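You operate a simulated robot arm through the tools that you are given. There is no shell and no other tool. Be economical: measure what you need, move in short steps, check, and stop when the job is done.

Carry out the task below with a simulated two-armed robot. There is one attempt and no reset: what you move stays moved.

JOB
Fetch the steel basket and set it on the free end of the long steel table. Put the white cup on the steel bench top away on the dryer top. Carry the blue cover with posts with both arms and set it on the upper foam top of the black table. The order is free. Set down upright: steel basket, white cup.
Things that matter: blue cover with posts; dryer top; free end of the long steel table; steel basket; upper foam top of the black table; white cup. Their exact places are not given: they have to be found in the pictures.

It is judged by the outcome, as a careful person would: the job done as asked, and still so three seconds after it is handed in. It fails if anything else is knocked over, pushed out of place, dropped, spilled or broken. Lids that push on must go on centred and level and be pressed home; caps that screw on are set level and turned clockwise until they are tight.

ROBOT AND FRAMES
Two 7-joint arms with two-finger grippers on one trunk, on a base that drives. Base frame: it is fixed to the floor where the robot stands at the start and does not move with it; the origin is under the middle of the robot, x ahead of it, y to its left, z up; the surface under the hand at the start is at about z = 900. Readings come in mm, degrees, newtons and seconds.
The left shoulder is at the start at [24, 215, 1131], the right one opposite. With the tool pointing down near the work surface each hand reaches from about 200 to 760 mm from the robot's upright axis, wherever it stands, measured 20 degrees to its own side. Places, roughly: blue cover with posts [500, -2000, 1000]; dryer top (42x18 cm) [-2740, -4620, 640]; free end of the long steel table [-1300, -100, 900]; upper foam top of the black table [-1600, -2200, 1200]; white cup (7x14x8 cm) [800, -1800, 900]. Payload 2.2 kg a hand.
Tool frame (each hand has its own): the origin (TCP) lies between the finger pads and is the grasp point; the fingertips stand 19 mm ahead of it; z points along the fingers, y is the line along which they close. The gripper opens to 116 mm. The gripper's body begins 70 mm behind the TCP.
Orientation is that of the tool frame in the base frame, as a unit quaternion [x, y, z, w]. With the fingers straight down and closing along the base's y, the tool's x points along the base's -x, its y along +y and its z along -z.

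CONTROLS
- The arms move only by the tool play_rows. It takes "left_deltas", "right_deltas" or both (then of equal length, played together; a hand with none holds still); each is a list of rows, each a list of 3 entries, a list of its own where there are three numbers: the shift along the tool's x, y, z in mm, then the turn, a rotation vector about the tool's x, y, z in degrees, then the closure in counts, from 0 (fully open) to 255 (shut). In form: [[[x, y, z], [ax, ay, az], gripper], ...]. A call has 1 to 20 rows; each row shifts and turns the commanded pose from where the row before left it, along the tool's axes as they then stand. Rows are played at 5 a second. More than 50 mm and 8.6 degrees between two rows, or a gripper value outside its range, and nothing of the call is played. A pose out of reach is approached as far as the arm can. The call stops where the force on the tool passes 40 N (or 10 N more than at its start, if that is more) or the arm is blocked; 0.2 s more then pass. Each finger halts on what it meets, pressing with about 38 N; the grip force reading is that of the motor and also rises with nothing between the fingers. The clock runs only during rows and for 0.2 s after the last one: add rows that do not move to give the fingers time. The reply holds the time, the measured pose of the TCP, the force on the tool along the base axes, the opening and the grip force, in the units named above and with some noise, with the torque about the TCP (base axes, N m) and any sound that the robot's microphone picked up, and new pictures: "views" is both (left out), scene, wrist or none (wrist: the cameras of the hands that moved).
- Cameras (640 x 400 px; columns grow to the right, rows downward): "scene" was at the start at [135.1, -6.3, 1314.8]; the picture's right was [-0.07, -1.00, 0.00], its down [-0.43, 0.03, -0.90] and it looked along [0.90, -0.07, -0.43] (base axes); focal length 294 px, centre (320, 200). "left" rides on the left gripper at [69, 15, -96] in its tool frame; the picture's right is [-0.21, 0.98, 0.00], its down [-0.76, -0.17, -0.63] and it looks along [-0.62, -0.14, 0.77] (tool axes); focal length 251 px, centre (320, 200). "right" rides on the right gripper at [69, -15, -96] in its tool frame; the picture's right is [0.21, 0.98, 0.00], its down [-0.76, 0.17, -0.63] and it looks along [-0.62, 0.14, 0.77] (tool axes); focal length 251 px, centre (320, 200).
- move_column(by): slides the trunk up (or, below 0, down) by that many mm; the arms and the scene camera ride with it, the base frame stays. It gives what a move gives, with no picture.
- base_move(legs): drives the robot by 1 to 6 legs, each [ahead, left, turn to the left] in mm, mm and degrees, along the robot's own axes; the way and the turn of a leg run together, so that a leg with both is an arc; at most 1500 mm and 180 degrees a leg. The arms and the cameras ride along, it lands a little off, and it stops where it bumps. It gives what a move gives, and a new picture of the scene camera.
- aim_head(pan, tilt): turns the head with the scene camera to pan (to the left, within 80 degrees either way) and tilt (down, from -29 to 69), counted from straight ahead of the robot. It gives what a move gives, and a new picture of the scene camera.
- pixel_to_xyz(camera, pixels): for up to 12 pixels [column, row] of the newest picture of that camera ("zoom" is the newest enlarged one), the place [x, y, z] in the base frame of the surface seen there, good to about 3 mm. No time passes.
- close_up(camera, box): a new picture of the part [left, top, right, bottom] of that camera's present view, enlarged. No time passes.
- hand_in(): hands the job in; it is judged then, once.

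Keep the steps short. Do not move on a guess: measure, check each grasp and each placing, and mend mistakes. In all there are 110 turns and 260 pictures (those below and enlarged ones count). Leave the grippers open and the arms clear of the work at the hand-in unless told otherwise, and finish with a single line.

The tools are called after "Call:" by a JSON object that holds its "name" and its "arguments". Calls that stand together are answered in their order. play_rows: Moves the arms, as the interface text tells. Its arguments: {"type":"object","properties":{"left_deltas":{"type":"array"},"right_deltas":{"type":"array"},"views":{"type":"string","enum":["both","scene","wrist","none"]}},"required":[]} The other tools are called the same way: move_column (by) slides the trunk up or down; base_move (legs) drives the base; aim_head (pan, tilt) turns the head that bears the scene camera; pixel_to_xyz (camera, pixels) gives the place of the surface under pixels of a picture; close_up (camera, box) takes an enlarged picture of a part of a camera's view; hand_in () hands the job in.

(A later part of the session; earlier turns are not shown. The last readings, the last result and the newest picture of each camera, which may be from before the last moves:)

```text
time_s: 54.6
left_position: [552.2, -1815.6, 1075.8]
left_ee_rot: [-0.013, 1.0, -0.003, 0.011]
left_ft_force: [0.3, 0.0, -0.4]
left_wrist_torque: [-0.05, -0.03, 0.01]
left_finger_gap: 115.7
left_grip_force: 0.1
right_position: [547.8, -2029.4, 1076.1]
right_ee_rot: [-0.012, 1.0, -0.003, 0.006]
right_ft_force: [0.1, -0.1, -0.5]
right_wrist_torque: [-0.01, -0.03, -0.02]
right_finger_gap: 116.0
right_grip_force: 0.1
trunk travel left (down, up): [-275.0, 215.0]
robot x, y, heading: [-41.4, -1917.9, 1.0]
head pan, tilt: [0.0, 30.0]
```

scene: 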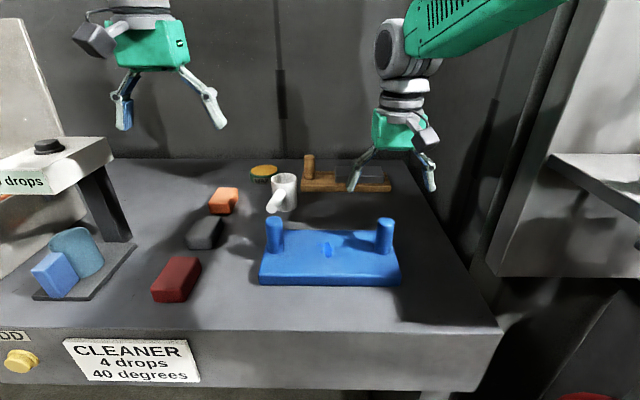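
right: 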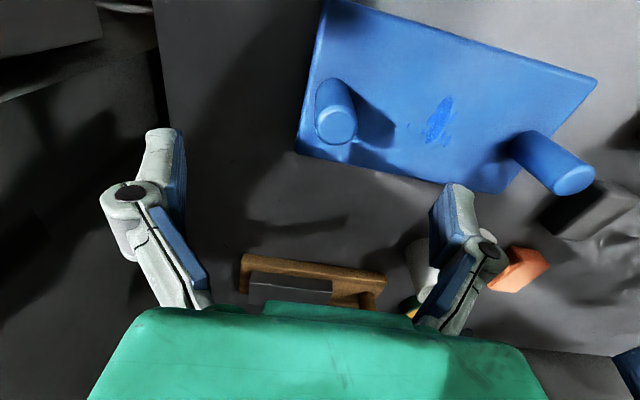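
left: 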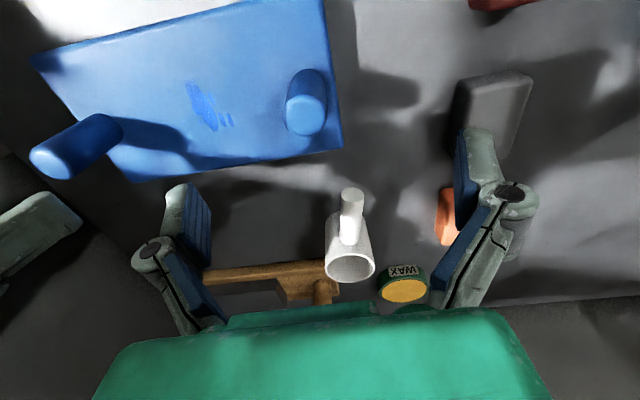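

Aligned within a few mm. Descend both to z≈970.

Call:
{"name": "play_rows", "arguments": {"left_deltas": [[[5, -3, 21], [0, 0, 0], 0], [[0, 0, 21], [0, 0, 0], 0], [[0, 0, 21], [0, 0, 0], 0], [[0, 0, 21], [0, 0, 0], 0], [[0, 0, 20], [0, 0, 0], 0], [[0, 0, 0], [0, 0, 0], 0]], "right_deltas": [[[0, -2, 21], [0, 0, 0], 0], [[0, 0, 21], [0, 0, 0], 0], [[0, 0, 21], [0, 0, 0], 0], [[0, 0, 21], [0, 0, 0], 0], [[0, 0, 20], [0, 0, 0], 0], [[0, 0, 0], [0, 0, 0], 0]]}}

```text
time_s: 56.0
left_position: [548.2, -1828.9, 972.3]
left_ee_rot: [-0.012, 1.0, -0.001, 0.012]
left_ft_force: [-0.3, -0.1, -0.3]
left_wrist_torque: [0.01, -0.02, 0.04]
left_finger_gap: 116.0
left_grip_force: 0.0
right_position: [550.1, -2036.7, 972.2]
right_ee_rot: [-0.012, 1.0, 0.0, 0.005]
right_ft_force: [0.3, -0.1, -0.5]
right_wrist_torque: [0.02, -0.04, 0.01]
right_finger_gap: 116.1
right_grip_force: 0.1
trunk travel left (down, up): [-275.0, 215.0]
robot x, y, heading: [-39.0, -1918.9, 1.3]
head pan, tilt: [0.0, 30.0]
```

scene: 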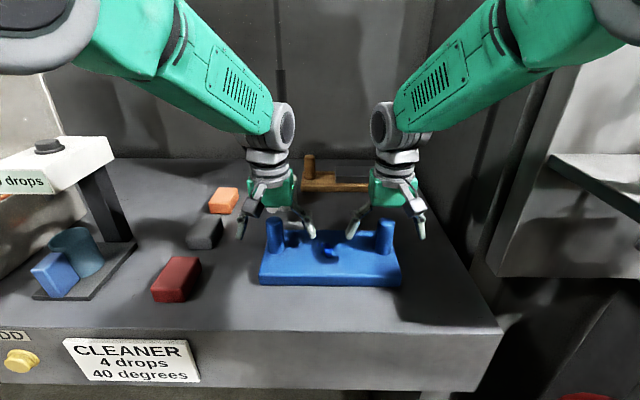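
right: 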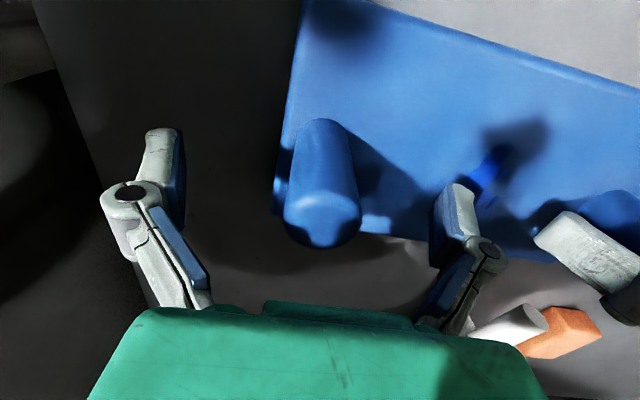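
left: 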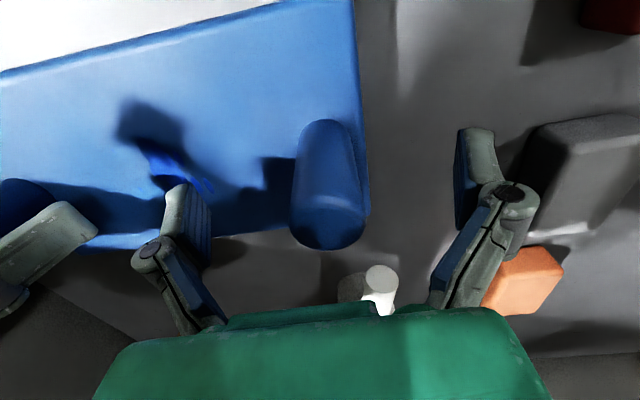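

Both posts stand between the fingers. Close both grippers.

Call:
{"name": "play_rows", "arguments": {"left_deltas": [[[0, 0, 0], [0, 0, 0], 150], [[0, 0, 0], [0, 0, 0], 255], [[0, 0, 0], [0, 0, 0], 255], [[0, 0, 0], [0, 0, 0], 255], [[0, 0, 0], [0, 0, 0], 255]], "right_deltas": [[[0, 0, 0], [0, 0, 0], 150], [[0, 0, 0], [0, 0, 0], 255], [[0, 0, 0], [0, 0, 0], 255], [[0, 0, 0], [0, 0, 0], 255], [[0, 0, 0], [0, 0, 0], 255]], "views": "wrist"}}

```text
time_s: 57.2
left_position: [549.6, -1825.7, 971.3]
left_ee_rot: [-0.013, 1.0, -0.001, 0.011]
left_ft_force: [0.4, 11.3, 0.7]
left_wrist_torque: [0.21, 0.01, 0.02]
left_finger_gap: 32.1
left_grip_force: 38.0
right_position: [551.2, -2034.4, 969.9]
right_ee_rot: [-0.011, 1.0, -0.003, 0.005]
right_ft_force: [0.1, -11.1, 0.4]
right_wrist_torque: [-0.23, -0.01, -0.02]
right_finger_gap: 32.4
right_grip_force: 38.2
trunk travel left (down, up): [-275.0, 215.0]
robot x, y, heading: [-40.9, -1920.7, 1.0]
head pan, tilt: [0.0, 30.0]
```

right: 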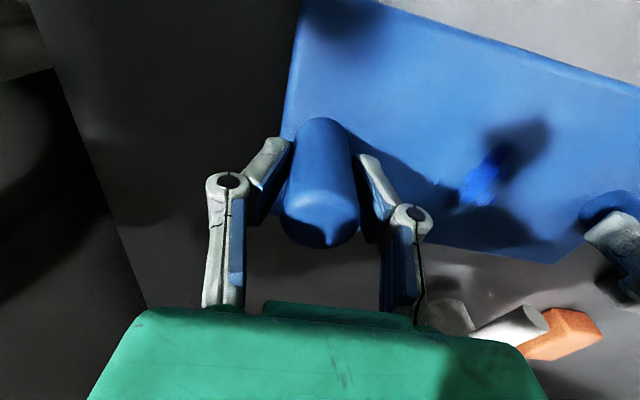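
left: 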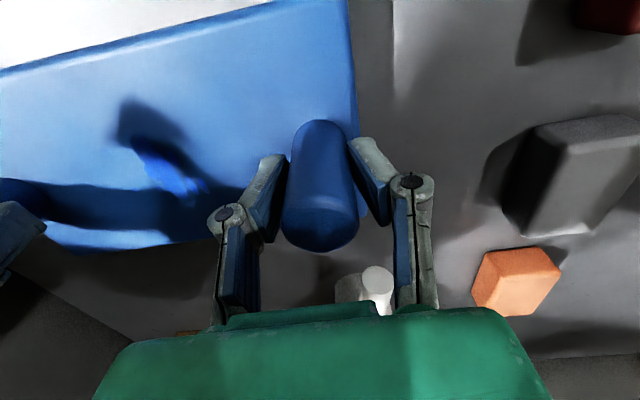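

Both posts gripped (32 mm). Lift straight up with the trunk first, 80 mm.

Call:
{"name": "move_column", "arguments": {"by": 80}}

Call:
{"name": "close_up", "arguments": {"camera": "scene", "box": [0, 0, 640, 400]}}

```text
time_s: 58.3
left_position: [549.1, -1825.2, 1050.4]
left_ee_rot: [-0.013, 1.0, -0.001, 0.01]
left_ft_force: [0.3, 18.8, -2.8]
left_wrist_torque: [0.35, -0.02, 0.04]
left_finger_gap: 32.3
left_grip_force: 38.0
right_position: [551.3, -2034.0, 1050.8]
right_ee_rot: [-0.012, 1.0, -0.003, 0.005]
right_ft_force: [-0.3, -20.0, -1.4]
right_wrist_torque: [-0.31, 0.03, 0.1]
right_finger_gap: 32.2
right_grip_force: 38.3
trunk travel left (down, up): [-355.0, 135.0]
robot x, y, heading: [-38.3, -1922.3, 1.2]
head pan, tilt: [0.0, 30.0]
```

```text
1.00 times, centred on (320, 200) of scene (not enlarged: the box is as wide or as high as the picture)
```

zoom: 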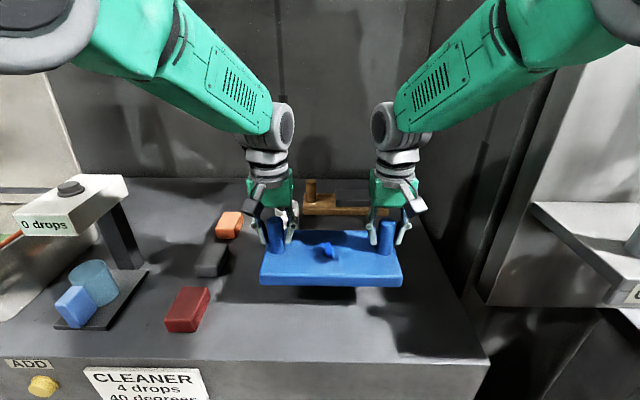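

Lifted. The arms squeeze inward by 19 N; I relieve it by spreading 2 mm each while raising, then more trunk.

Call:
{"name": "play_rows", "arguments": {"left_deltas": [[[0, 2, -10], [0, 0, 0], 255], [[0, 0, -20], [0, 0, 0], 255], [[0, 0, -20], [0, 0, 0], 255], [[0, 0, -20], [0, 0, 0], 255], [[0, 0, -20], [0, 0, 0], 255]], "right_deltas": [[[0, -2, -10], [0, 0, 0], 255], [[0, 0, -20], [0, 0, 0], 255], [[0, 0, -20], [0, 0, 0], 255], [[0, 0, -20], [0, 0, 0], 255], [[0, 0, -20], [0, 0, 0], 255]], "views": "none"}}

Call:
{"name": "move_column", "arguments": {"by": 130}}

```text
time_s: 59.5
left_position: [544.8, -1825.2, 1142.8]
left_ee_rot: [-0.011, 1.0, -0.003, 0.011]
left_ft_force: [1.7, -7.0, -6.4]
left_wrist_torque: [0.21, -0.3, 0.13]
left_finger_gap: 32.4
left_grip_force: 38.1
right_position: [549.9, -2035.9, 1139.9]
right_ee_rot: [-0.013, 1.0, 0.001, 0.006]
right_ft_force: [-2.2, 7.2, 1.7]
right_wrist_torque: [0.58, 0.25, 0.2]
right_finger_gap: 32.3
right_grip_force: 38.2
trunk travel left (down, up): [-355.0, 135.0]
robot x, y, heading: [-37.9, -1923.0, 1.0]
head pan, tilt: [0.0, 30.0]
```

```text
time_s: 61.1
left_position: [545.6, -1825.6, 1272.3]
left_ee_rot: [-0.013, 1.0, -0.004, 0.01]
left_ft_force: [-2.4, -25.0, -3.6]
left_wrist_torque: [-0.27, 0.3, -0.16]
left_finger_gap: 31.8
left_grip_force: 38.3
right_position: [550.8, -2035.4, 1268.7]
right_ee_rot: [-0.012, 1.0, 0.0, 0.004]
right_ft_force: [0.5, 25.6, 0.0]
right_wrist_torque: [0.56, -0.25, -0.22]
right_finger_gap: 32.2
right_grip_force: 38.1
trunk travel left (down, up): [-485.0, 5.0]
robot x, y, heading: [-36.5, -1919.2, 1.2]
head pan, tilt: [0.0, 30.0]
```

Ease the spread by 1.5 mm each and raise 80 mm more.

Call:
{"name": "play_rows", "arguments": {"left_deltas": [[[0, -1.3, -20], [0, 0, 0], 255], [[0, 0, -20], [0, 0, 0], 255], [[0, 0, -20], [0, 0, 0], 255], [[0, 0, -20], [0, 0, 0], 255], [[0, 0, 0], [0, 0, 0], 255]], "right_deltas": [[[0, 1.3, -20], [0, 0, 0], 255], [[0, 0, -20], [0, 0, 0], 255], [[0, 0, -20], [0, 0, 0], 255], [[0, 0, -20], [0, 0, 0], 255], [[0, 0, 0], [0, 0, 0], 255]], "views": "scene"}}

```text
time_s: 62.3
left_position: [546.0, -1824.8, 1351.6]
left_ee_rot: [-0.013, 1.0, -0.004, 0.012]
left_ft_force: [-1.4, -22.4, 2.1]
left_wrist_torque: [-0.77, -0.32, -0.04]
left_finger_gap: 32.3
left_grip_force: 38.1
right_position: [549.9, -2034.3, 1349.6]
right_ee_rot: [-0.012, 1.0, 0.0, 0.004]
right_ft_force: [0.6, 23.0, -5.3]
right_wrist_torque: [-0.07, 0.32, -0.11]
right_finger_gap: 32.3
right_grip_force: 38.1
trunk travel left (down, up): [-485.0, 5.0]
robot x, y, heading: [-34.1, -1922.1, 1.0]
head pan, tilt: [0.0, 30.0]
```

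scene: 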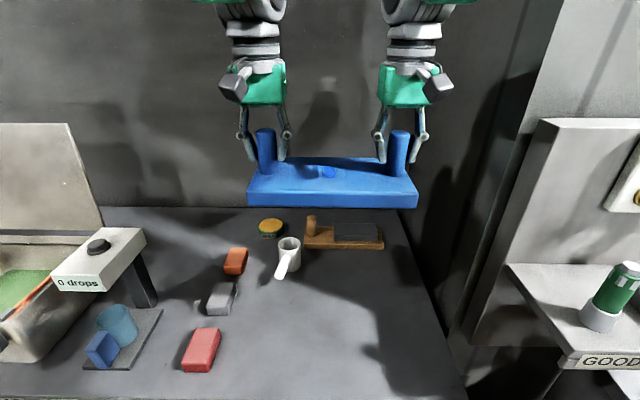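

Held level. Back off 400 mm, then turn right 90° with a look.

Call:
{"name": "base_move", "arguments": {"legs": [[-400, 0, 0], [0, 0, -91]]}}

Call:
{"name": "aim_head", "arguments": {"pan": -55, "tilt": 25}}

```text
time_s: 68.6
left_position: [-343.9, -2513.5, 1351.5]
left_ee_rot: [0.701, 0.713, -0.01, 0.005]
left_ft_force: [-21.5, -0.7, -1.7]
left_wrist_torque: [-0.07, 0.35, 0.0]
left_finger_gap: 32.1
left_grip_force: 38.4
right_position: [-555.6, -2515.3, 1350.5]
right_ee_rot: [0.701, 0.713, -0.003, 0.002]
right_ft_force: [22.4, 0.9, -2.4]
right_wrist_torque: [0.13, -0.32, -0.04]
right_finger_gap: 32.0
right_grip_force: 37.9
trunk travel left (down, up): [-485.0, 5.0]
robot x, y, heading: [-436.9, -1923.5, -89.3]
head pan, tilt: [0.0, 30.0]
```

scene: 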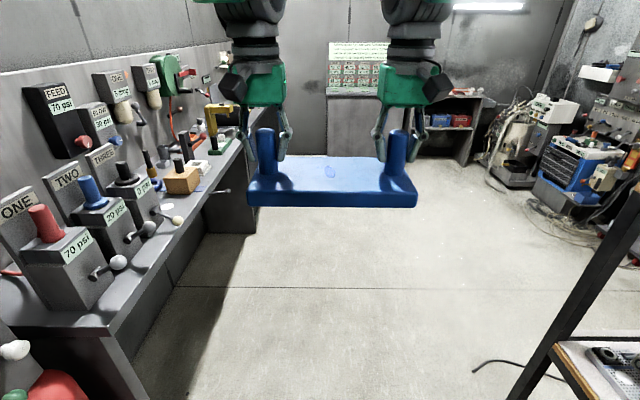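

```text
time_s: 69.9
left_position: [-345.9, -2509.2, 1353.2]
left_ee_rot: [0.701, 0.713, -0.01, 0.007]
left_ft_force: [-0.5, -0.1, -2.0]
left_wrist_torque: [-0.02, 0.01, -0.02]
left_finger_gap: 32.4
left_grip_force: 37.6
right_position: [-555.9, -2513.0, 1352.8]
right_ee_rot: [0.701, 0.713, -0.005, 0.005]
right_ft_force: [-0.2, 0.1, -2.0]
right_wrist_torque: [0.03, 0.01, -0.02]
right_finger_gap: 32.0
right_grip_force: 38.2
trunk travel left (down, up): [-485.0, 5.0]
robot x, y, heading: [-439.8, -1926.0, -89.3]
head pan, tilt: [-55.0, 25.0]
```

scene: 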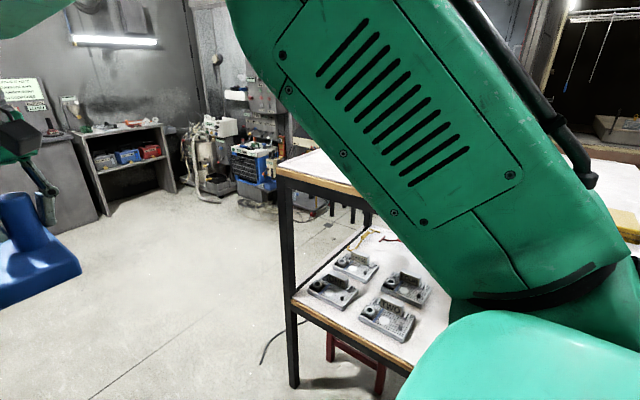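

Measure the black table's corner and top.

Call:
{"name": "pixel_to_xyz", "arguments": {"camera": "scene", "pixels": [[280, 168], [310, 158], [325, 178], [350, 190], [600, 170], [635, 188], [300, 390], [380, 360], [230, 175]]}}

```text
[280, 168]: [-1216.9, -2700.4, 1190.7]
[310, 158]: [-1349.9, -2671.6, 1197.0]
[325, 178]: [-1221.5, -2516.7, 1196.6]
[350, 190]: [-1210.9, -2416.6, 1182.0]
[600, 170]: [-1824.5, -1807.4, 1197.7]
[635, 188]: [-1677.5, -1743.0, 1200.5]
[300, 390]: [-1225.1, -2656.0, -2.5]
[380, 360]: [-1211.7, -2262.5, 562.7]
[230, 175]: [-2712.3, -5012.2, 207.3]
```

Table edge at x≈-1210, top z≈1198. Turn right another 90° to face it, and look.

Call:
{"name": "base_move", "arguments": {"legs": [[0, 0, -90]]}}

Call:
{"name": "aim_head", "arguments": {"pan": 0, "tilt": 20}}

Call:
{"name": "aim_head", "arguments": {"pan": 35, "tilt": 20}}

```text
time_s: 74.2
left_position: [-1021.4, -2010.7, 1353.5]
left_ee_rot: [1.0, -0.002, -0.012, -0.003]
left_ft_force: [-0.2, 0.7, -2.9]
left_wrist_torque: [-0.03, 0.07, -0.02]
left_finger_gap: 32.3
left_grip_force: 38.0
right_position: [-1020.1, -1800.1, 1353.0]
right_ee_rot: [1.0, -0.002, -0.007, -0.001]
right_ft_force: [-0.4, 0.2, -1.6]
right_wrist_torque: [-0.05, -0.05, 0.01]
right_finger_gap: 32.2
right_grip_force: 37.9
trunk travel left (down, up): [-485.0, 5.0]
robot x, y, heading: [-440.6, -1925.7, 179.5]
head pan, tilt: [-55.0, 25.0]
```

scene: 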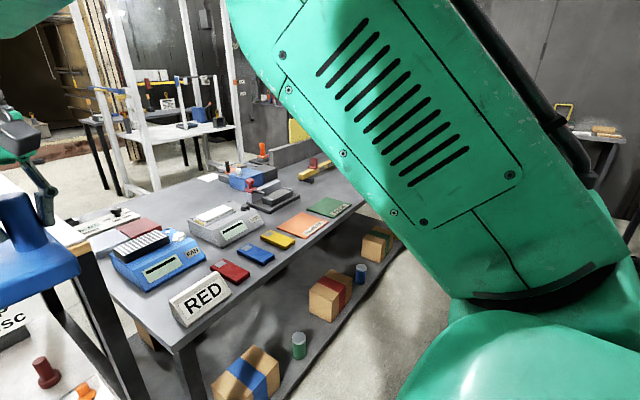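

```text
time_s: 75.4
left_position: [-1016.4, -2010.7, 1355.8]
left_ee_rot: [1.0, -0.001, -0.014, -0.003]
left_ft_force: [-0.5, -0.7, -1.9]
left_wrist_torque: [-0.06, -0.02, 0.07]
left_finger_gap: 32.0
left_grip_force: 37.8
right_position: [-1016.4, -1799.6, 1353.6]
right_ee_rot: [1.0, -0.001, -0.007, 0.0]
right_ft_force: [0.2, 1.3, -1.6]
right_wrist_torque: [-0.02, -0.01, 0.05]
right_finger_gap: 32.1
right_grip_force: 37.4
trunk travel left (down, up): [-485.0, 5.0]
robot x, y, heading: [-440.2, -1931.4, 179.5]
head pan, tilt: [0.0, 20.0]
```

scene: 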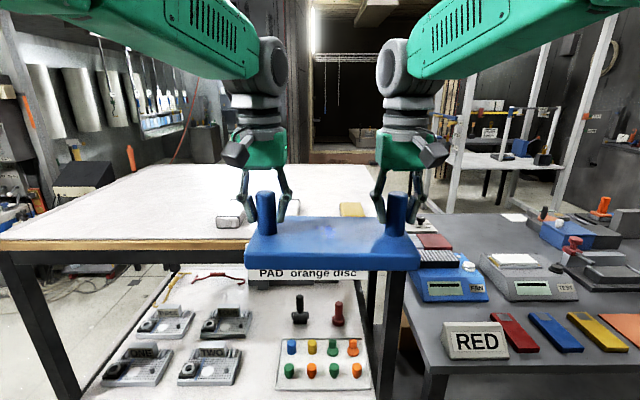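

```text
time_s: 76.4
left_position: [-1015.7, -2009.9, 1357.5]
left_ee_rot: [1.0, 0.0, -0.015, -0.003]
left_ft_force: [-0.5, -1.2, -2.0]
left_wrist_torque: [-0.07, 0.01, 0.02]
left_finger_gap: 32.3
left_grip_force: 38.2
right_position: [-1014.9, -1799.5, 1355.6]
right_ee_rot: [1.0, -0.001, -0.009, -0.001]
right_ft_force: [0.1, 1.1, -2.0]
right_wrist_torque: [0.04, -0.02, 0.02]
right_finger_gap: 32.2
right_grip_force: 38.7
trunk travel left (down, up): [-485.0, 5.0]
robot x, y, heading: [-437.1, -1927.2, 179.6]
head pan, tilt: [35.0, 20.0]
```

scene: 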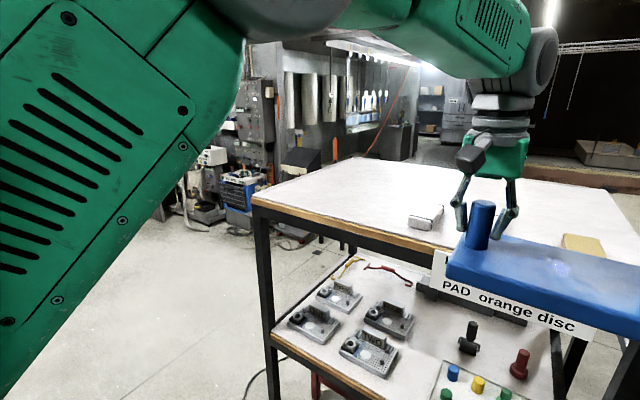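

Most of the white foam top is free. Measure its extents and the gray block.

Call:
{"name": "pixel_to_xyz", "arguments": {"camera": "scene", "pixels": [[252, 196], [300, 205], [410, 220], [440, 210], [425, 205], [350, 185], [400, 160], [330, 160], [340, 215], [570, 240], [390, 228]]}}

```text
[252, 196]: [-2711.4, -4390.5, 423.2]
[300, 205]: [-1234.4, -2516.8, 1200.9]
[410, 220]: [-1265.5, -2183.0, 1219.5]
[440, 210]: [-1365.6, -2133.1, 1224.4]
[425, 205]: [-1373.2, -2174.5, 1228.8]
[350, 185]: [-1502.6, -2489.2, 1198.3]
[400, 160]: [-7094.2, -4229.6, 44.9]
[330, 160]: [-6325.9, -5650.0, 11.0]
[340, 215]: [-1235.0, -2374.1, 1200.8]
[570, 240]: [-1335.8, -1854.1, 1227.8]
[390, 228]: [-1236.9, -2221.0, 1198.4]
```

Target: cover centre about (-1350,-2420), clear of the gray block (y>-2190). Drive left 515 then ahead 330; underside is at ~1286, above everything.

Call:
{"name": "base_move", "arguments": {"legs": [[0, 515, 0], [330, 0, 0]]}}

Call:
{"name": "aim_head", "arguments": {"pan": 0, "tilt": 25}}

```text
time_s: 81.3
left_position: [-1362.7, -2512.2, 1358.4]
left_ee_rot: [1.0, -0.003, -0.016, -0.001]
left_ft_force: [-3.6, -5.0, -0.3]
left_wrist_torque: [-0.05, -0.75, 0.41]
left_finger_gap: 32.7
left_grip_force: 37.8
right_position: [-1361.2, -2302.5, 1355.5]
right_ee_rot: [1.0, -0.002, -0.009, 0.001]
right_ft_force: [3.5, 4.6, -3.2]
right_wrist_torque: [0.16, 0.72, 0.34]
right_finger_gap: 32.3
right_grip_force: 37.9
trunk travel left (down, up): [-485.0, 5.0]
robot x, y, heading: [-788.7, -2434.8, 179.4]
head pan, tilt: [35.0, 20.0]
```

scene: 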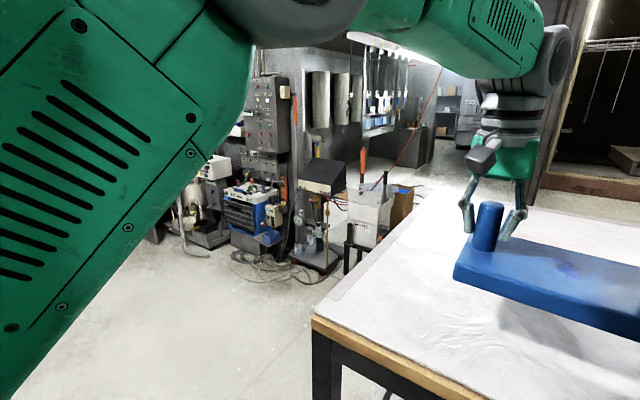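

```text
time_s: 82.3
left_position: [-1360.7, -2495.6, 1359.0]
left_ee_rot: [1.0, -0.003, -0.016, 0.003]
left_ft_force: [-3.8, -0.3, 0.6]
left_wrist_torque: [0.15, -0.6, 0.4]
left_finger_gap: 32.4
left_grip_force: 38.0
right_position: [-1359.8, -2286.8, 1354.4]
right_ee_rot: [1.0, -0.002, -0.009, 0.005]
right_ft_force: [3.3, 1.7, -4.6]
right_wrist_torque: [0.26, 0.59, 0.3]
right_finger_gap: 32.4
right_grip_force: 38.4
trunk travel left (down, up): [-485.0, 5.0]
robot x, y, heading: [-788.4, -2435.8, 179.5]
head pan, tilt: [0.0, 25.0]
```

scene: 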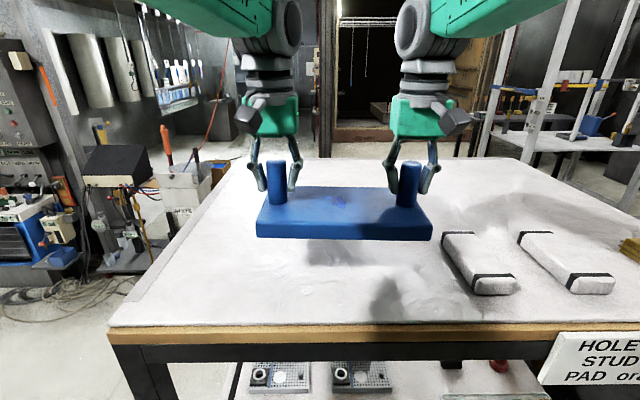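

Over the free foam. Lower with the trunk 70 mm, then finish slowly with the arms.

Call:
{"name": "move_column", "arguments": {"by": -70}}

Call:
{"name": "close_up", "arguments": {"camera": "scene", "box": [200, 100, 480, 300]}}

```text
time_s: 83.3
left_position: [-1361.1, -2486.7, 1291.1]
left_ee_rot: [1.0, -0.004, -0.019, 0.007]
left_ft_force: [0.0, -3.0, -1.8]
left_wrist_torque: [0.14, 0.44, -0.03]
left_finger_gap: 32.3
left_grip_force: 38.5
right_position: [-1359.0, -2277.7, 1283.8]
right_ee_rot: [1.0, -0.003, -0.009, 0.009]
right_ft_force: [0.6, 2.7, -1.6]
right_wrist_torque: [-0.24, -0.45, 0.08]
right_finger_gap: 32.0
right_grip_force: 37.9
trunk travel left (down, up): [-415.0, 75.0]
robot x, y, heading: [-789.0, -2436.2, 179.4]
head pan, tilt: [0.0, 25.0]
```

```text
2.00 times, centred on (340, 200) of scene
```

zoom: 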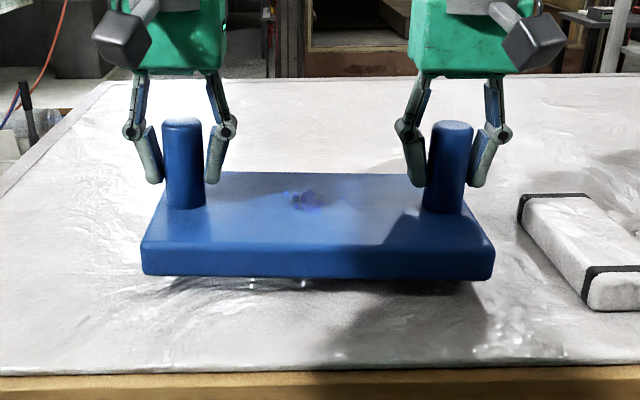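

Lower both: left 20, right 14, in small rows.

Call:
{"name": "play_rows", "arguments": {"left_deltas": [[[0, 0, 5], [0, 0, 0], 255], [[0, 0, 5], [0, 0, 0], 255], [[0, 0, 4], [0, 0, 0], 255], [[0, 0, 3], [0, 0, 0], 255], [[0, 0, 3], [0, 0, 0], 255], [[0, 0, 0], [0, 0, 0], 255]], "right_deltas": [[[0, 0, 3], [0, 0, 0], 255], [[0, 0, 3], [0, 0, 0], 255], [[0, 0, 3], [0, 0, 0], 255], [[0, 0, 2], [0, 0, 0], 255], [[0, 0, 2], [0, 0, 0], 255], [[0, 0, 0], [0, 0, 0], 255]], "views": "scene"}}

```text
time_s: 84.8
left_position: [-1358.7, -2525.7, 1271.5]
left_ee_rot: [1.0, -0.001, -0.018, -0.006]
left_ft_force: [3.3, 0.2, 18.4]
left_wrist_torque: [0.0, -0.99, 0.03]
left_finger_gap: 32.3
left_grip_force: 37.9
right_position: [-1357.1, -2315.4, 1277.2]
right_ee_rot: [1.0, -0.002, -0.012, -0.003]
right_ft_force: [-2.2, 0.6, -2.0]
right_wrist_torque: [-0.52, -0.43, -0.15]
right_finger_gap: 32.1
right_grip_force: 38.3
trunk travel left (down, up): [-415.0, 75.0]
robot x, y, heading: [-786.1, -2442.0, 179.4]
head pan, tilt: [0.0, 25.0]
```

scene: 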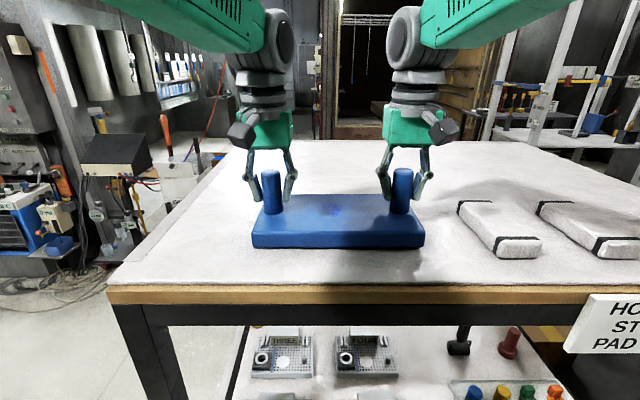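

Left side touches. Let the sway damp, with right easing down 5 mm.

Call:
{"name": "play_rows", "arguments": {"left_deltas": [[[0, 0, 0], [0, 0, 0], 255], [[0, 0, 0], [0, 0, 0], 255], [[0, 0, 0], [0, 0, 0], 255], [[0, 0, 0], [0, 0, 0], 255], [[0, 0, 0], [0, 0, 0], 255], [[0, 0, 0], [0, 0, 0], 255], [[0, 0, 0], [0, 0, 0], 255], [[0, 0, 0], [0, 0, 0], 255]], "right_deltas": [[[0, 0, 1], [0, 0, 0], 255], [[0, 0, 1], [0, 0, 0], 255], [[0, 0, 1], [0, 0, 0], 255], [[0, 0, 1], [0, 0, 0], 255], [[0, 0, 1], [0, 0, 0], 255], [[0, 0, 0], [0, 0, 0], 255], [[0, 0, 0], [0, 0, 0], 255], [[0, 0, 0], [0, 0, 0], 255]], "views": "none"}}

```text
time_s: 86.5
left_position: [-1359.3, -2511.0, 1271.4]
left_ee_rot: [1.0, -0.003, -0.017, -0.001]
left_ft_force: [-2.9, -2.3, 2.7]
left_wrist_torque: [-0.26, 0.02, 0.13]
left_finger_gap: 32.0
left_grip_force: 38.3
right_position: [-1358.2, -2301.1, 1271.1]
right_ee_rot: [1.0, -0.002, -0.013, 0.002]
right_ft_force: [2.0, -3.2, 22.6]
right_wrist_torque: [-0.18, 0.03, 0.23]
right_finger_gap: 32.2
right_grip_force: 37.7
trunk travel left (down, up): [-415.0, 75.0]
robot x, y, heading: [-786.5, -2438.2, 179.4]
head pan, tilt: [0.0, 25.0]
```

Both hands at z 1271 and bearing on the foam. Wait a little longer, then open both.

Call:
{"name": "play_rows", "arguments": {"left_deltas": [[[0, 0, 0.5], [0, 0, 0], 255], [[0, 0, 0.5], [0, 0, 0], 255], [[0, 0, 0], [0, 0, 0], 255], [[0, 0, 0], [0, 0, 0], 180], [[0, 0, 0], [0, 0, 0], 100], [[0, 0, 0], [0, 0, 0], 0], [[0, 0, 0], [0, 0, 0], 0], [[0, 0, 0], [0, 0, 0], 0]], "right_deltas": [[[0, 0, 0], [0, 0, 0], 255], [[0, 0, 0], [0, 0, 0], 255], [[0, 0, 0], [0, 0, 0], 255], [[0, 0, 0], [0, 0, 0], 180], [[0, 0, 0], [0, 0, 0], 100], [[0, 0, 0], [0, 0, 0], 0], [[0, 0, 0], [0, 0, 0], 0], [[0, 0, 0], [0, 0, 0], 0]]}}

```text
time_s: 88.3
left_position: [-1358.8, -2508.3, 1268.8]
left_ee_rot: [1.0, -0.002, -0.018, 0.001]
left_ft_force: [0.1, -1.0, 0.2]
left_wrist_torque: [0.0, 0.01, 0.0]
left_finger_gap: 116.0
left_grip_force: 0.1
right_position: [-1359.1, -2298.9, 1268.9]
right_ee_rot: [1.0, -0.002, -0.01, 0.002]
right_ft_force: [0.3, 0.5, 0.4]
right_wrist_torque: [0.0, -0.01, 0.0]
right_finger_gap: 115.8
right_grip_force: 0.1
trunk travel left (down, up): [-415.0, 75.0]
robot x, y, heading: [-785.3, -2437.8, 179.2]
head pan, tilt: [0.0, 25.0]
```

scene: 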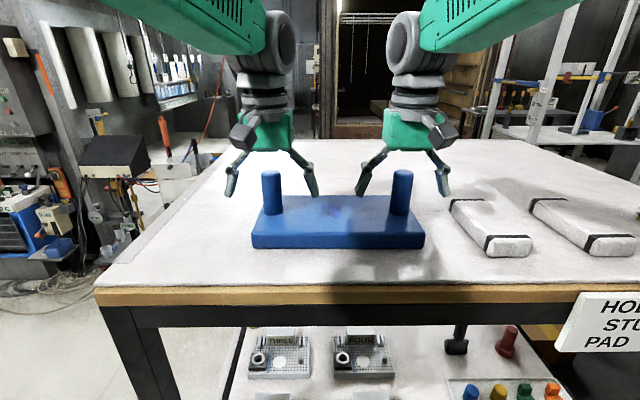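
right: 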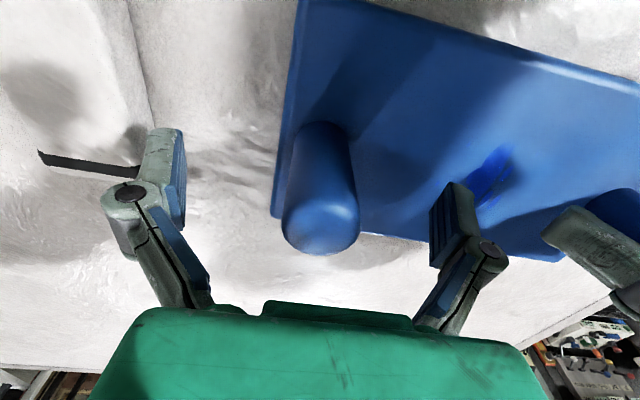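
left: 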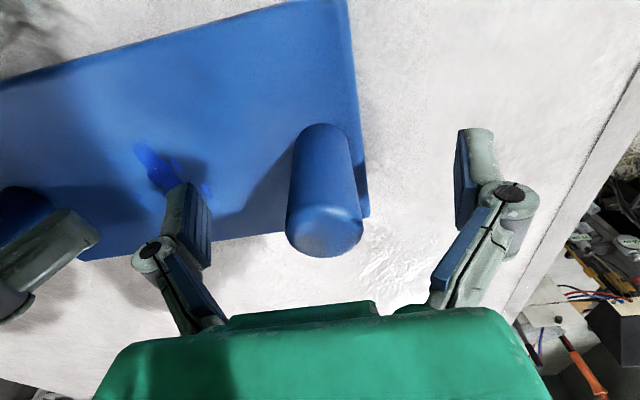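

Cover is down and released. Raise the trunk 75 mm, then back away 350 mm.

Call:
{"name": "move_column", "arguments": {"by": 75}}

Call:
{"name": "base_move", "arguments": {"legs": [[-360, 0, 0]]}}

```text
time_s: 89.5
left_position: [-1360.0, -2508.1, 1342.5]
left_ee_rot: [1.0, -0.003, -0.016, 0.002]
left_ft_force: [-0.8, -0.2, 0.2]
left_wrist_torque: [-0.02, 0.01, 0.01]
left_finger_gap: 116.1
left_grip_force: 0.1
right_position: [-1359.5, -2298.0, 1343.4]
right_ee_rot: [1.0, -0.003, -0.008, 0.003]
right_ft_force: [-0.2, -0.7, 0.3]
right_wrist_torque: [0.02, 0.0, 0.01]
right_finger_gap: 116.0
right_grip_force: 0.1
trunk travel left (down, up): [-490.0, 0.0]
robot x, y, heading: [-787.0, -2440.7, 179.2]
head pan, tilt: [0.0, 25.0]
```

```text
time_s: 91.8
left_position: [-990.8, -2512.8, 1341.6]
left_ee_rot: [1.0, 0.0, -0.015, 0.001]
left_ft_force: [-1.1, 0.5, -0.4]
left_wrist_torque: [-0.01, 0.01, -0.02]
left_finger_gap: 115.8
left_grip_force: 0.0
right_position: [-991.8, -2304.1, 1341.8]
right_ee_rot: [1.0, 0.0, -0.009, 0.002]
right_ft_force: [0.1, 0.5, 0.4]
right_wrist_torque: [-0.02, 0.0, 0.0]
right_finger_gap: 115.7
right_grip_force: 0.0
trunk travel left (down, up): [-490.0, 0.0]
robot x, y, heading: [-413.1, -2440.5, 179.5]
head pan, tilt: [0.0, 25.0]
```

scene: 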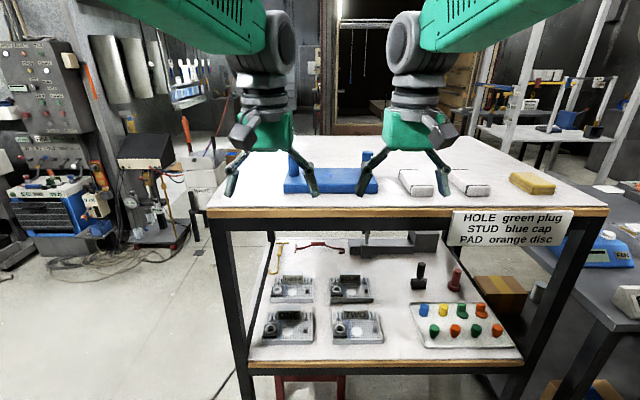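

Now for the cup. Strafe right to y≈-1980, turn right 180° back to face the bench.

Call:
{"name": "base_move", "arguments": {"legs": [[0, -460, 0], [0, 0, -90], [0, 0, -90]]}}

Call:
{"name": "move_column", "arguments": {"by": -190}}

Call:
{"name": "aim_head", "arguments": {"pan": 0, "tilt": 25}}

```text
time_s: 102.3
left_position: [156.2, -1920.6, 1346.9]
left_ee_rot: [0.014, 1.0, 0.001, 0.019]
left_ft_force: [0.2, 0.6, 0.1]
left_wrist_torque: [0.0, 0.0, 0.0]
left_finger_gap: 115.9
left_grip_force: 0.0
right_position: [153.0, -2130.0, 1345.9]
right_ee_rot: [0.014, 1.0, 0.002, 0.011]
right_ft_force: [-0.2, 0.0, -0.6]
right_wrist_torque: [0.01, 0.01, 0.0]
right_finger_gap: 116.0
right_grip_force: 0.1
trunk travel left (down, up): [-490.0, 0.0]
robot x, y, heading: [-413.5, -1977.0, -1.6]
head pan, tilt: [0.0, 25.0]
```

scene: 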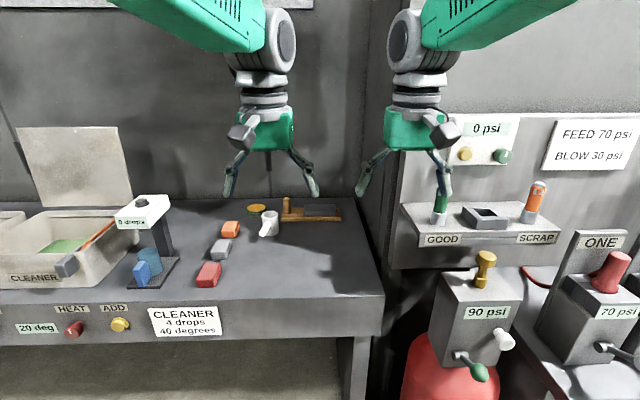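

```text
time_s: 104.4
left_position: [152.4, -1920.4, 1157.5]
left_ee_rot: [0.013, 1.0, 0.001, 0.02]
left_ft_force: [-0.6, 0.3, -0.2]
left_wrist_torque: [0.0, -0.01, 0.0]
left_finger_gap: 115.8
left_grip_force: 0.1
right_position: [147.4, -2130.3, 1158.6]
right_ee_rot: [0.013, 1.0, 0.003, 0.013]
right_ft_force: [-0.2, 0.6, -0.3]
right_wrist_torque: [0.0, 0.01, 0.0]
right_finger_gap: 115.9
right_grip_force: 0.0
trunk travel left (down, up): [-300.0, 190.0]
robot x, y, heading: [-408.3, -1977.7, -1.6]
head pan, tilt: [0.0, 25.0]
```

```text
time_s: 105.0
left_position: [151.9, -1920.6, 1157.5]
left_ee_rot: [0.013, 1.0, 0.0, 0.021]
left_ft_force: [1.0, 0.3, -0.5]
left_wrist_torque: [0.0, -0.02, 0.01]
left_finger_gap: 116.2
left_grip_force: 0.2
right_position: [147.8, -2129.4, 1157.7]
right_ee_rot: [0.013, 1.0, 0.002, 0.013]
right_ft_force: [0.0, 0.4, 0.4]
right_wrist_torque: [0.0, 0.02, 0.03]
right_finger_gap: 116.0
right_grip_force: 0.0
trunk travel left (down, up): [-300.0, 190.0]
robot x, y, heading: [-406.0, -1981.0, -1.3]
head pan, tilt: [0.0, 25.0]
```

scene: 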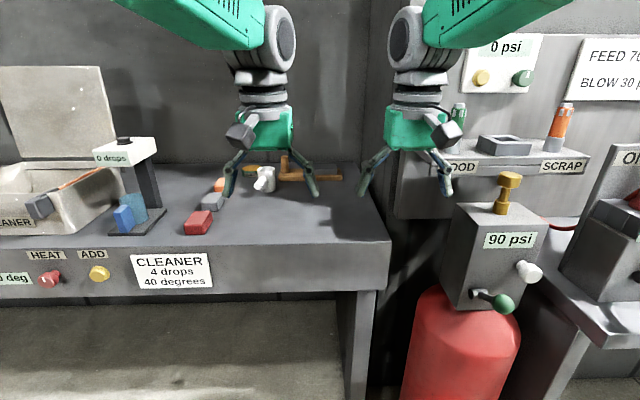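

Measure the cylinder, box and bench clearances; also retract the right hand 200 mm back to keep it out of the way.

Call:
{"name": "pixel_to_xyz", "arguments": {"camera": "scene", "pixels": [[430, 340], [455, 250], [500, 180], [490, 300], [380, 260], [345, 380], [265, 178], [250, 170], [430, 215], [250, 330], [120, 330]]}}

Call:
{"name": "play_rows", "arguments": {"right_deltas": [[[40, 0, 0], [0, 0, 0], 0], [[40, 0, 0], [0, 0, 0], 0], [[40, 0, 0], [0, 0, 0], 0], [[40, 0, 0], [0, 0, 0], 0], [[40, 0, 0], [0, 0, 0], 0]], "left_deltas": [[[0, 20, 0], [0, 0, 0], 0], [[0, 20, 0], [0, 0, 0], 0], [[0, 20, 0], [0, 0, 0], 0], [[0, 20, 0], [0, 0, 0], 0], [[0, 20, 0], [0, 0, 0], 0]], "views": "scene"}}

```text
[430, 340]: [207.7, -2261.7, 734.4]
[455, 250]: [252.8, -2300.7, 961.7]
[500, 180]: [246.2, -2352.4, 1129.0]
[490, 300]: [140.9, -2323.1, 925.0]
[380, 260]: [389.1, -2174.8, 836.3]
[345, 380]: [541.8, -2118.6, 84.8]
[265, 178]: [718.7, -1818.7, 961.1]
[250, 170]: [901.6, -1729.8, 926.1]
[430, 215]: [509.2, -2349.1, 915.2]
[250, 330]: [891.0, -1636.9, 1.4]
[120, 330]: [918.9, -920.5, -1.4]
```

```text
time_s: 106.2
left_position: [155.4, -1822.3, 1159.0]
left_ee_rot: [0.013, 1.0, 0.001, 0.02]
left_ft_force: [-0.1, -1.4, 0.2]
left_wrist_torque: [-0.02, -0.02, 0.0]
left_finger_gap: 116.2
left_grip_force: 0.1
right_position: [-52.7, -2125.2, 1149.4]
right_ee_rot: [0.013, 1.0, 0.003, 0.014]
right_ft_force: [0.1, -1.2, 1.2]
right_wrist_torque: [0.03, -0.02, -0.03]
right_finger_gap: 115.9
right_grip_force: 0.0
trunk travel left (down, up): [-300.0, 190.0]
robot x, y, heading: [-413.0, -1979.6, -1.8]
head pan, tilt: [0.0, 25.0]
```

scene: 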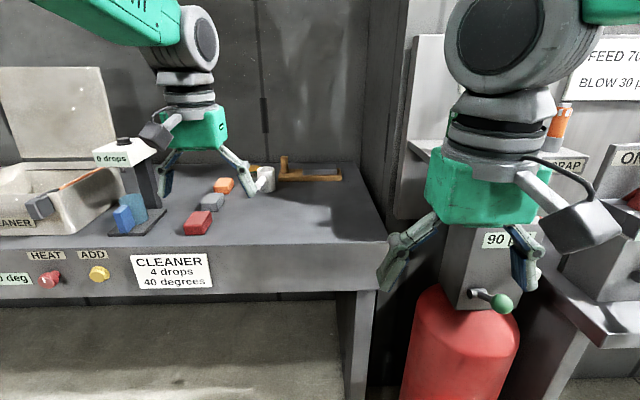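

Drive ahead 450 and left 75, straightening, left hand going above the cup area at z 1158 (all items there lower).

Call:
{"name": "base_move", "arguments": {"legs": [[0, 75, 1.7], [420, 0, 0]]}}

Call:
{"name": "play_rows", "arguments": {"left_deltas": [[[0, 0, 0], [0, 0, 0], 0], [[0, 0, 0], [0, 0, 0], 0], [[0, 0, 0], [0, 0, 0], 0], [[0, 0, 0], [0, 0, 0], 0], [[0, 0, 0], [0, 0, 0], 0]], "views": "both"}}

```text
time_s: 109.5
left_position: [580.8, -1693.6, 1155.1]
left_ee_rot: [-0.001, 1.0, -0.013, 0.02]
left_ft_force: [-0.6, 1.5, 1.0]
left_wrist_torque: [-0.17, 0.01, 0.0]
left_finger_gap: 116.2
left_grip_force: 0.1
right_position: [380.1, -2001.1, 1155.0]
right_ee_rot: [-0.001, 1.0, -0.013, 0.014]
right_ft_force: [-1.0, 0.9, 0.6]
right_wrist_torque: [-0.08, 0.02, 0.04]
right_finger_gap: 116.3
right_grip_force: 0.0
trunk travel left (down, up): [-300.0, 190.0]
robot x, y, heading: [22.7, -1896.8, -0.3]
head pan, tilt: [0.0, 25.0]
```

scene: 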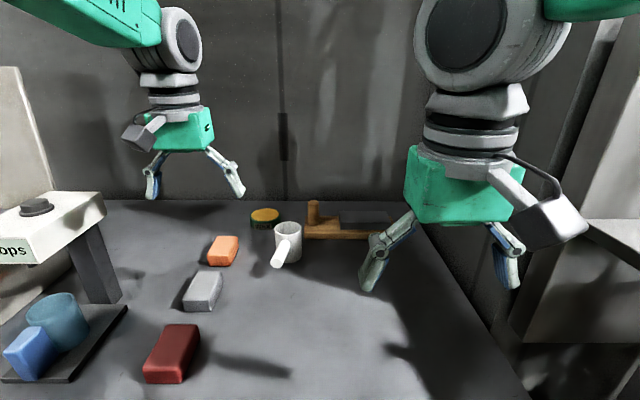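

```text
time_s: 110.7
left_position: [580.4, -1701.6, 1155.9]
left_ee_rot: [0.0, 1.0, -0.01, 0.019]
left_ft_force: [0.5, 0.8, 0.5]
left_wrist_torque: [-0.03, -0.01, 0.01]
left_finger_gap: 115.9
left_grip_force: 0.1
right_position: [379.4, -2008.5, 1153.2]
right_ee_rot: [-0.001, 1.0, -0.008, 0.014]
right_ft_force: [-0.1, -0.1, 0.1]
right_wrist_torque: [-0.03, -0.04, -0.01]
right_finger_gap: 115.9
right_grip_force: 0.1
trunk travel left (down, up): [-300.0, 190.0]
robot x, y, heading: [19.7, -1897.0, -0.6]
head pan, tilt: [0.0, 25.0]
```

scene: 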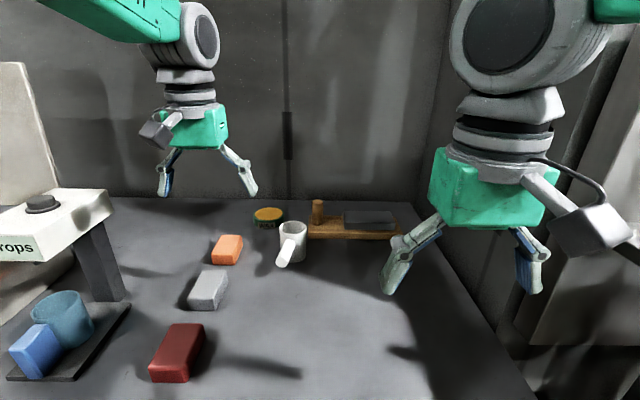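
left: 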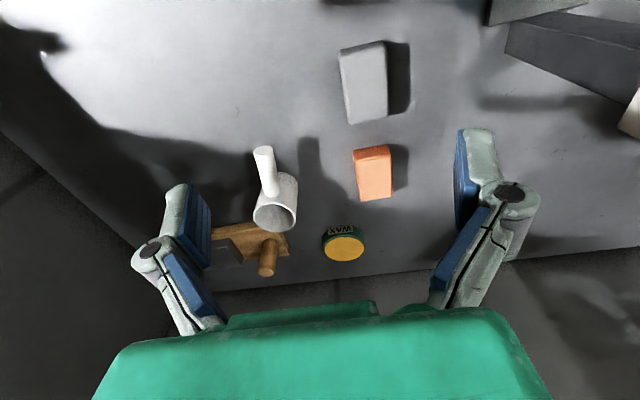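

Measure the cup, wax tin, orange block and wooden piece through the left camera.

Call:
{"name": "close_up", "arguments": {"camera": "left", "box": [200, 120, 400, 290]}}

Call:
{"name": "pixel_to_xyz", "arguments": {"camera": "left", "pixels": [[275, 227], [254, 217], [297, 215], [274, 203], [263, 148], [265, 170], [345, 230], [325, 245], [372, 198], [267, 258], [255, 160], [277, 185]]}}

Call:
{"name": "pixel_to_xyz", "arguments": {"camera": "scene", "pixels": [[292, 224], [280, 232], [305, 230], [290, 262], [283, 266]]}}

```text
2.35 times, centred on (300, 205) of left
```

zoom: 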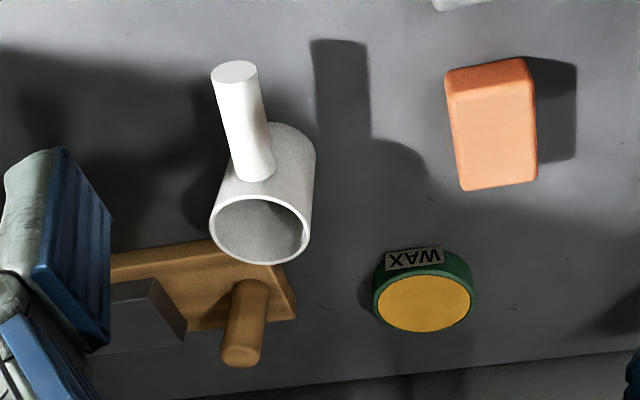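

```text
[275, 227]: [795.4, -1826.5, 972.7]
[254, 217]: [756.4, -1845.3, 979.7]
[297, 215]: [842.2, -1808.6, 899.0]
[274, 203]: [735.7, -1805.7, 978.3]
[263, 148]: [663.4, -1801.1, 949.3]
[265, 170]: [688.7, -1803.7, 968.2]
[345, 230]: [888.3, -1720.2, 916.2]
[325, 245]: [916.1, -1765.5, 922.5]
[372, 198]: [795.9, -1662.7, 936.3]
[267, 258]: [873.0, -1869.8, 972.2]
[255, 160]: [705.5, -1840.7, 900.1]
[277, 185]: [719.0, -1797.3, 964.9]
```

```text
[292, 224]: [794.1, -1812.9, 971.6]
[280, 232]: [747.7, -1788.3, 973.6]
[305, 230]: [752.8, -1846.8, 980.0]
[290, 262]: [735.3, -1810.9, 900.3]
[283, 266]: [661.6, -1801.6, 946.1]
```

Cup centre ≈ (766,-1815), rim z 980, diameter ~68. Too far yet: drive ahead 60 mm, right 30.

Call:
{"name": "base_move", "arguments": {"legs": [[65, -30, 0]]}}

Call:
{"name": "play_rows", "arguments": {"left_deltas": [[[0, 0, 0], [0, 0, 0], 0], [[0, 0, 0], [0, 0, 0], 0], [[0, 0, 0], [0, 0, 0], 0], [[0, 0, 0], [0, 0, 0], 0], [[0, 0, 0], [0, 0, 0], 0]], "views": "none"}}

```text
time_s: 111.7
left_position: [642.6, -1760.3, 1161.6]
left_ee_rot: [0.001, 1.0, 0.0, 0.021]
left_ft_force: [0.7, -0.3, -0.3]
left_wrist_torque: [0.13, 0.02, 0.01]
left_finger_gap: 115.7
left_grip_force: 0.1
right_position: [440.5, -2067.0, 1151.6]
right_ee_rot: [0.001, 1.0, 0.002, 0.015]
right_ft_force: [0.2, -0.9, -0.2]
right_wrist_torque: [0.07, 0.0, 0.02]
right_finger_gap: 116.0
right_grip_force: 0.0
trunk travel left (down, up): [-300.0, 190.0]
robot x, y, heading: [82.0, -1932.9, -0.4]
head pan, tilt: [0.0, 25.0]
```

scene: 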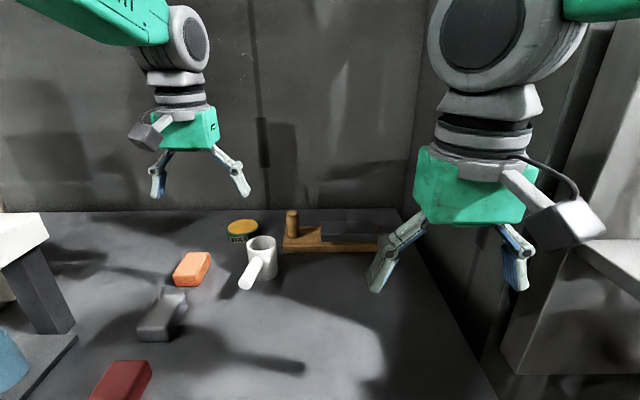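

```text
time_s: 112.9
left_position: [641.8, -1750.1, 1157.4]
left_ee_rot: [0.002, 1.0, -0.004, 0.021]
left_ft_force: [0.0, -0.3, 0.4]
left_wrist_torque: [-0.01, 0.02, 0.01]
left_finger_gap: 116.1
left_grip_force: 0.1
right_position: [440.0, -2055.1, 1153.0]
right_ee_rot: [0.0, 1.0, -0.003, 0.015]
right_ft_force: [-0.1, 0.4, -0.7]
right_wrist_torque: [0.0, 0.03, -0.02]
right_finger_gap: 116.1
right_grip_force: 0.0
trunk travel left (down, up): [-300.0, 190.0]
robot x, y, heading: [84.3, -1934.0, -0.3]
head pan, tilt: [0.0, 25.0]
```

Bring the left hand over the cup: tool (-124,-65), then down to z≈1050.

Call:
{"name": "play_rows", "arguments": {"left_deltas": [[[-20, -11, 0], [0, 0, 0], 0], [[-20, -11, 0], [0, 0, 0], 0], [[-20, -11, 0], [0, 0, 0], 0], [[-20, -11, 0], [0, 0, 0], 0], [[-20, -11, 0], [0, 0, 0], 0], [[-20, -10, 0], [0, 0, 0], 0], [[0, 0, 25], [0, 0, 0], 0], [[0, 0, 25], [0, 0, 0], 0], [[0, 0, 25], [0, 0, 0], 0], [[0, 0, 20], [0, 0, 0], 0], [[0, 0, 0], [0, 0, 0], 0], [[0, 0, 0], [0, 0, 0], 0]], "views": "both"}}

```text
time_s: 115.5
left_position: [786.3, -1823.8, 1077.4]
left_ee_rot: [0.002, 1.0, -0.003, 0.02]
left_ft_force: [-0.2, -0.2, -0.3]
left_wrist_torque: [0.0, 0.02, -0.02]
left_finger_gap: 115.9
left_grip_force: 0.0
left hand out of reach, approached as far as the arm can: row 7, 8, 9, 10
right_position: [438.9, -2056.9, 1152.5]
right_ee_rot: [0.0, 1.0, -0.003, 0.014]
right_ft_force: [-0.4, 1.1, 0.0]
right_wrist_torque: [-0.02, 0.01, 0.03]
right_finger_gap: 116.2
right_grip_force: 0.1
trunk travel left (down, up): [-300.0, 190.0]
robot x, y, heading: [81.0, -1933.2, -0.4]
head pan, tilt: [0.0, 25.0]
```

scene: 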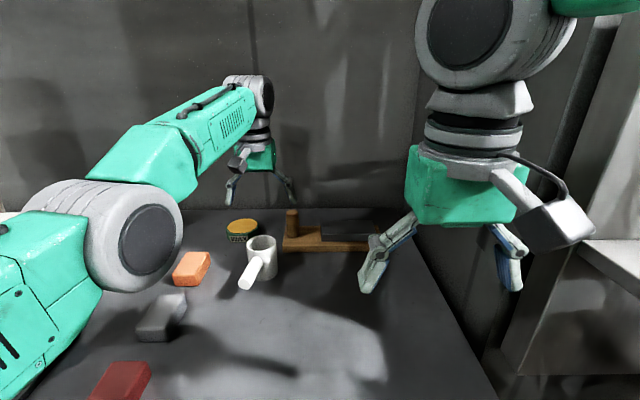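
left: 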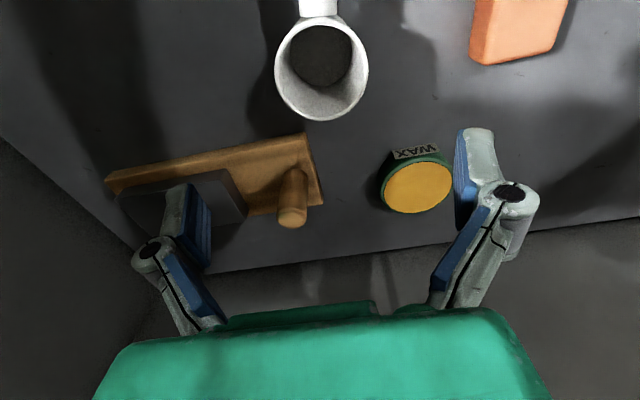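

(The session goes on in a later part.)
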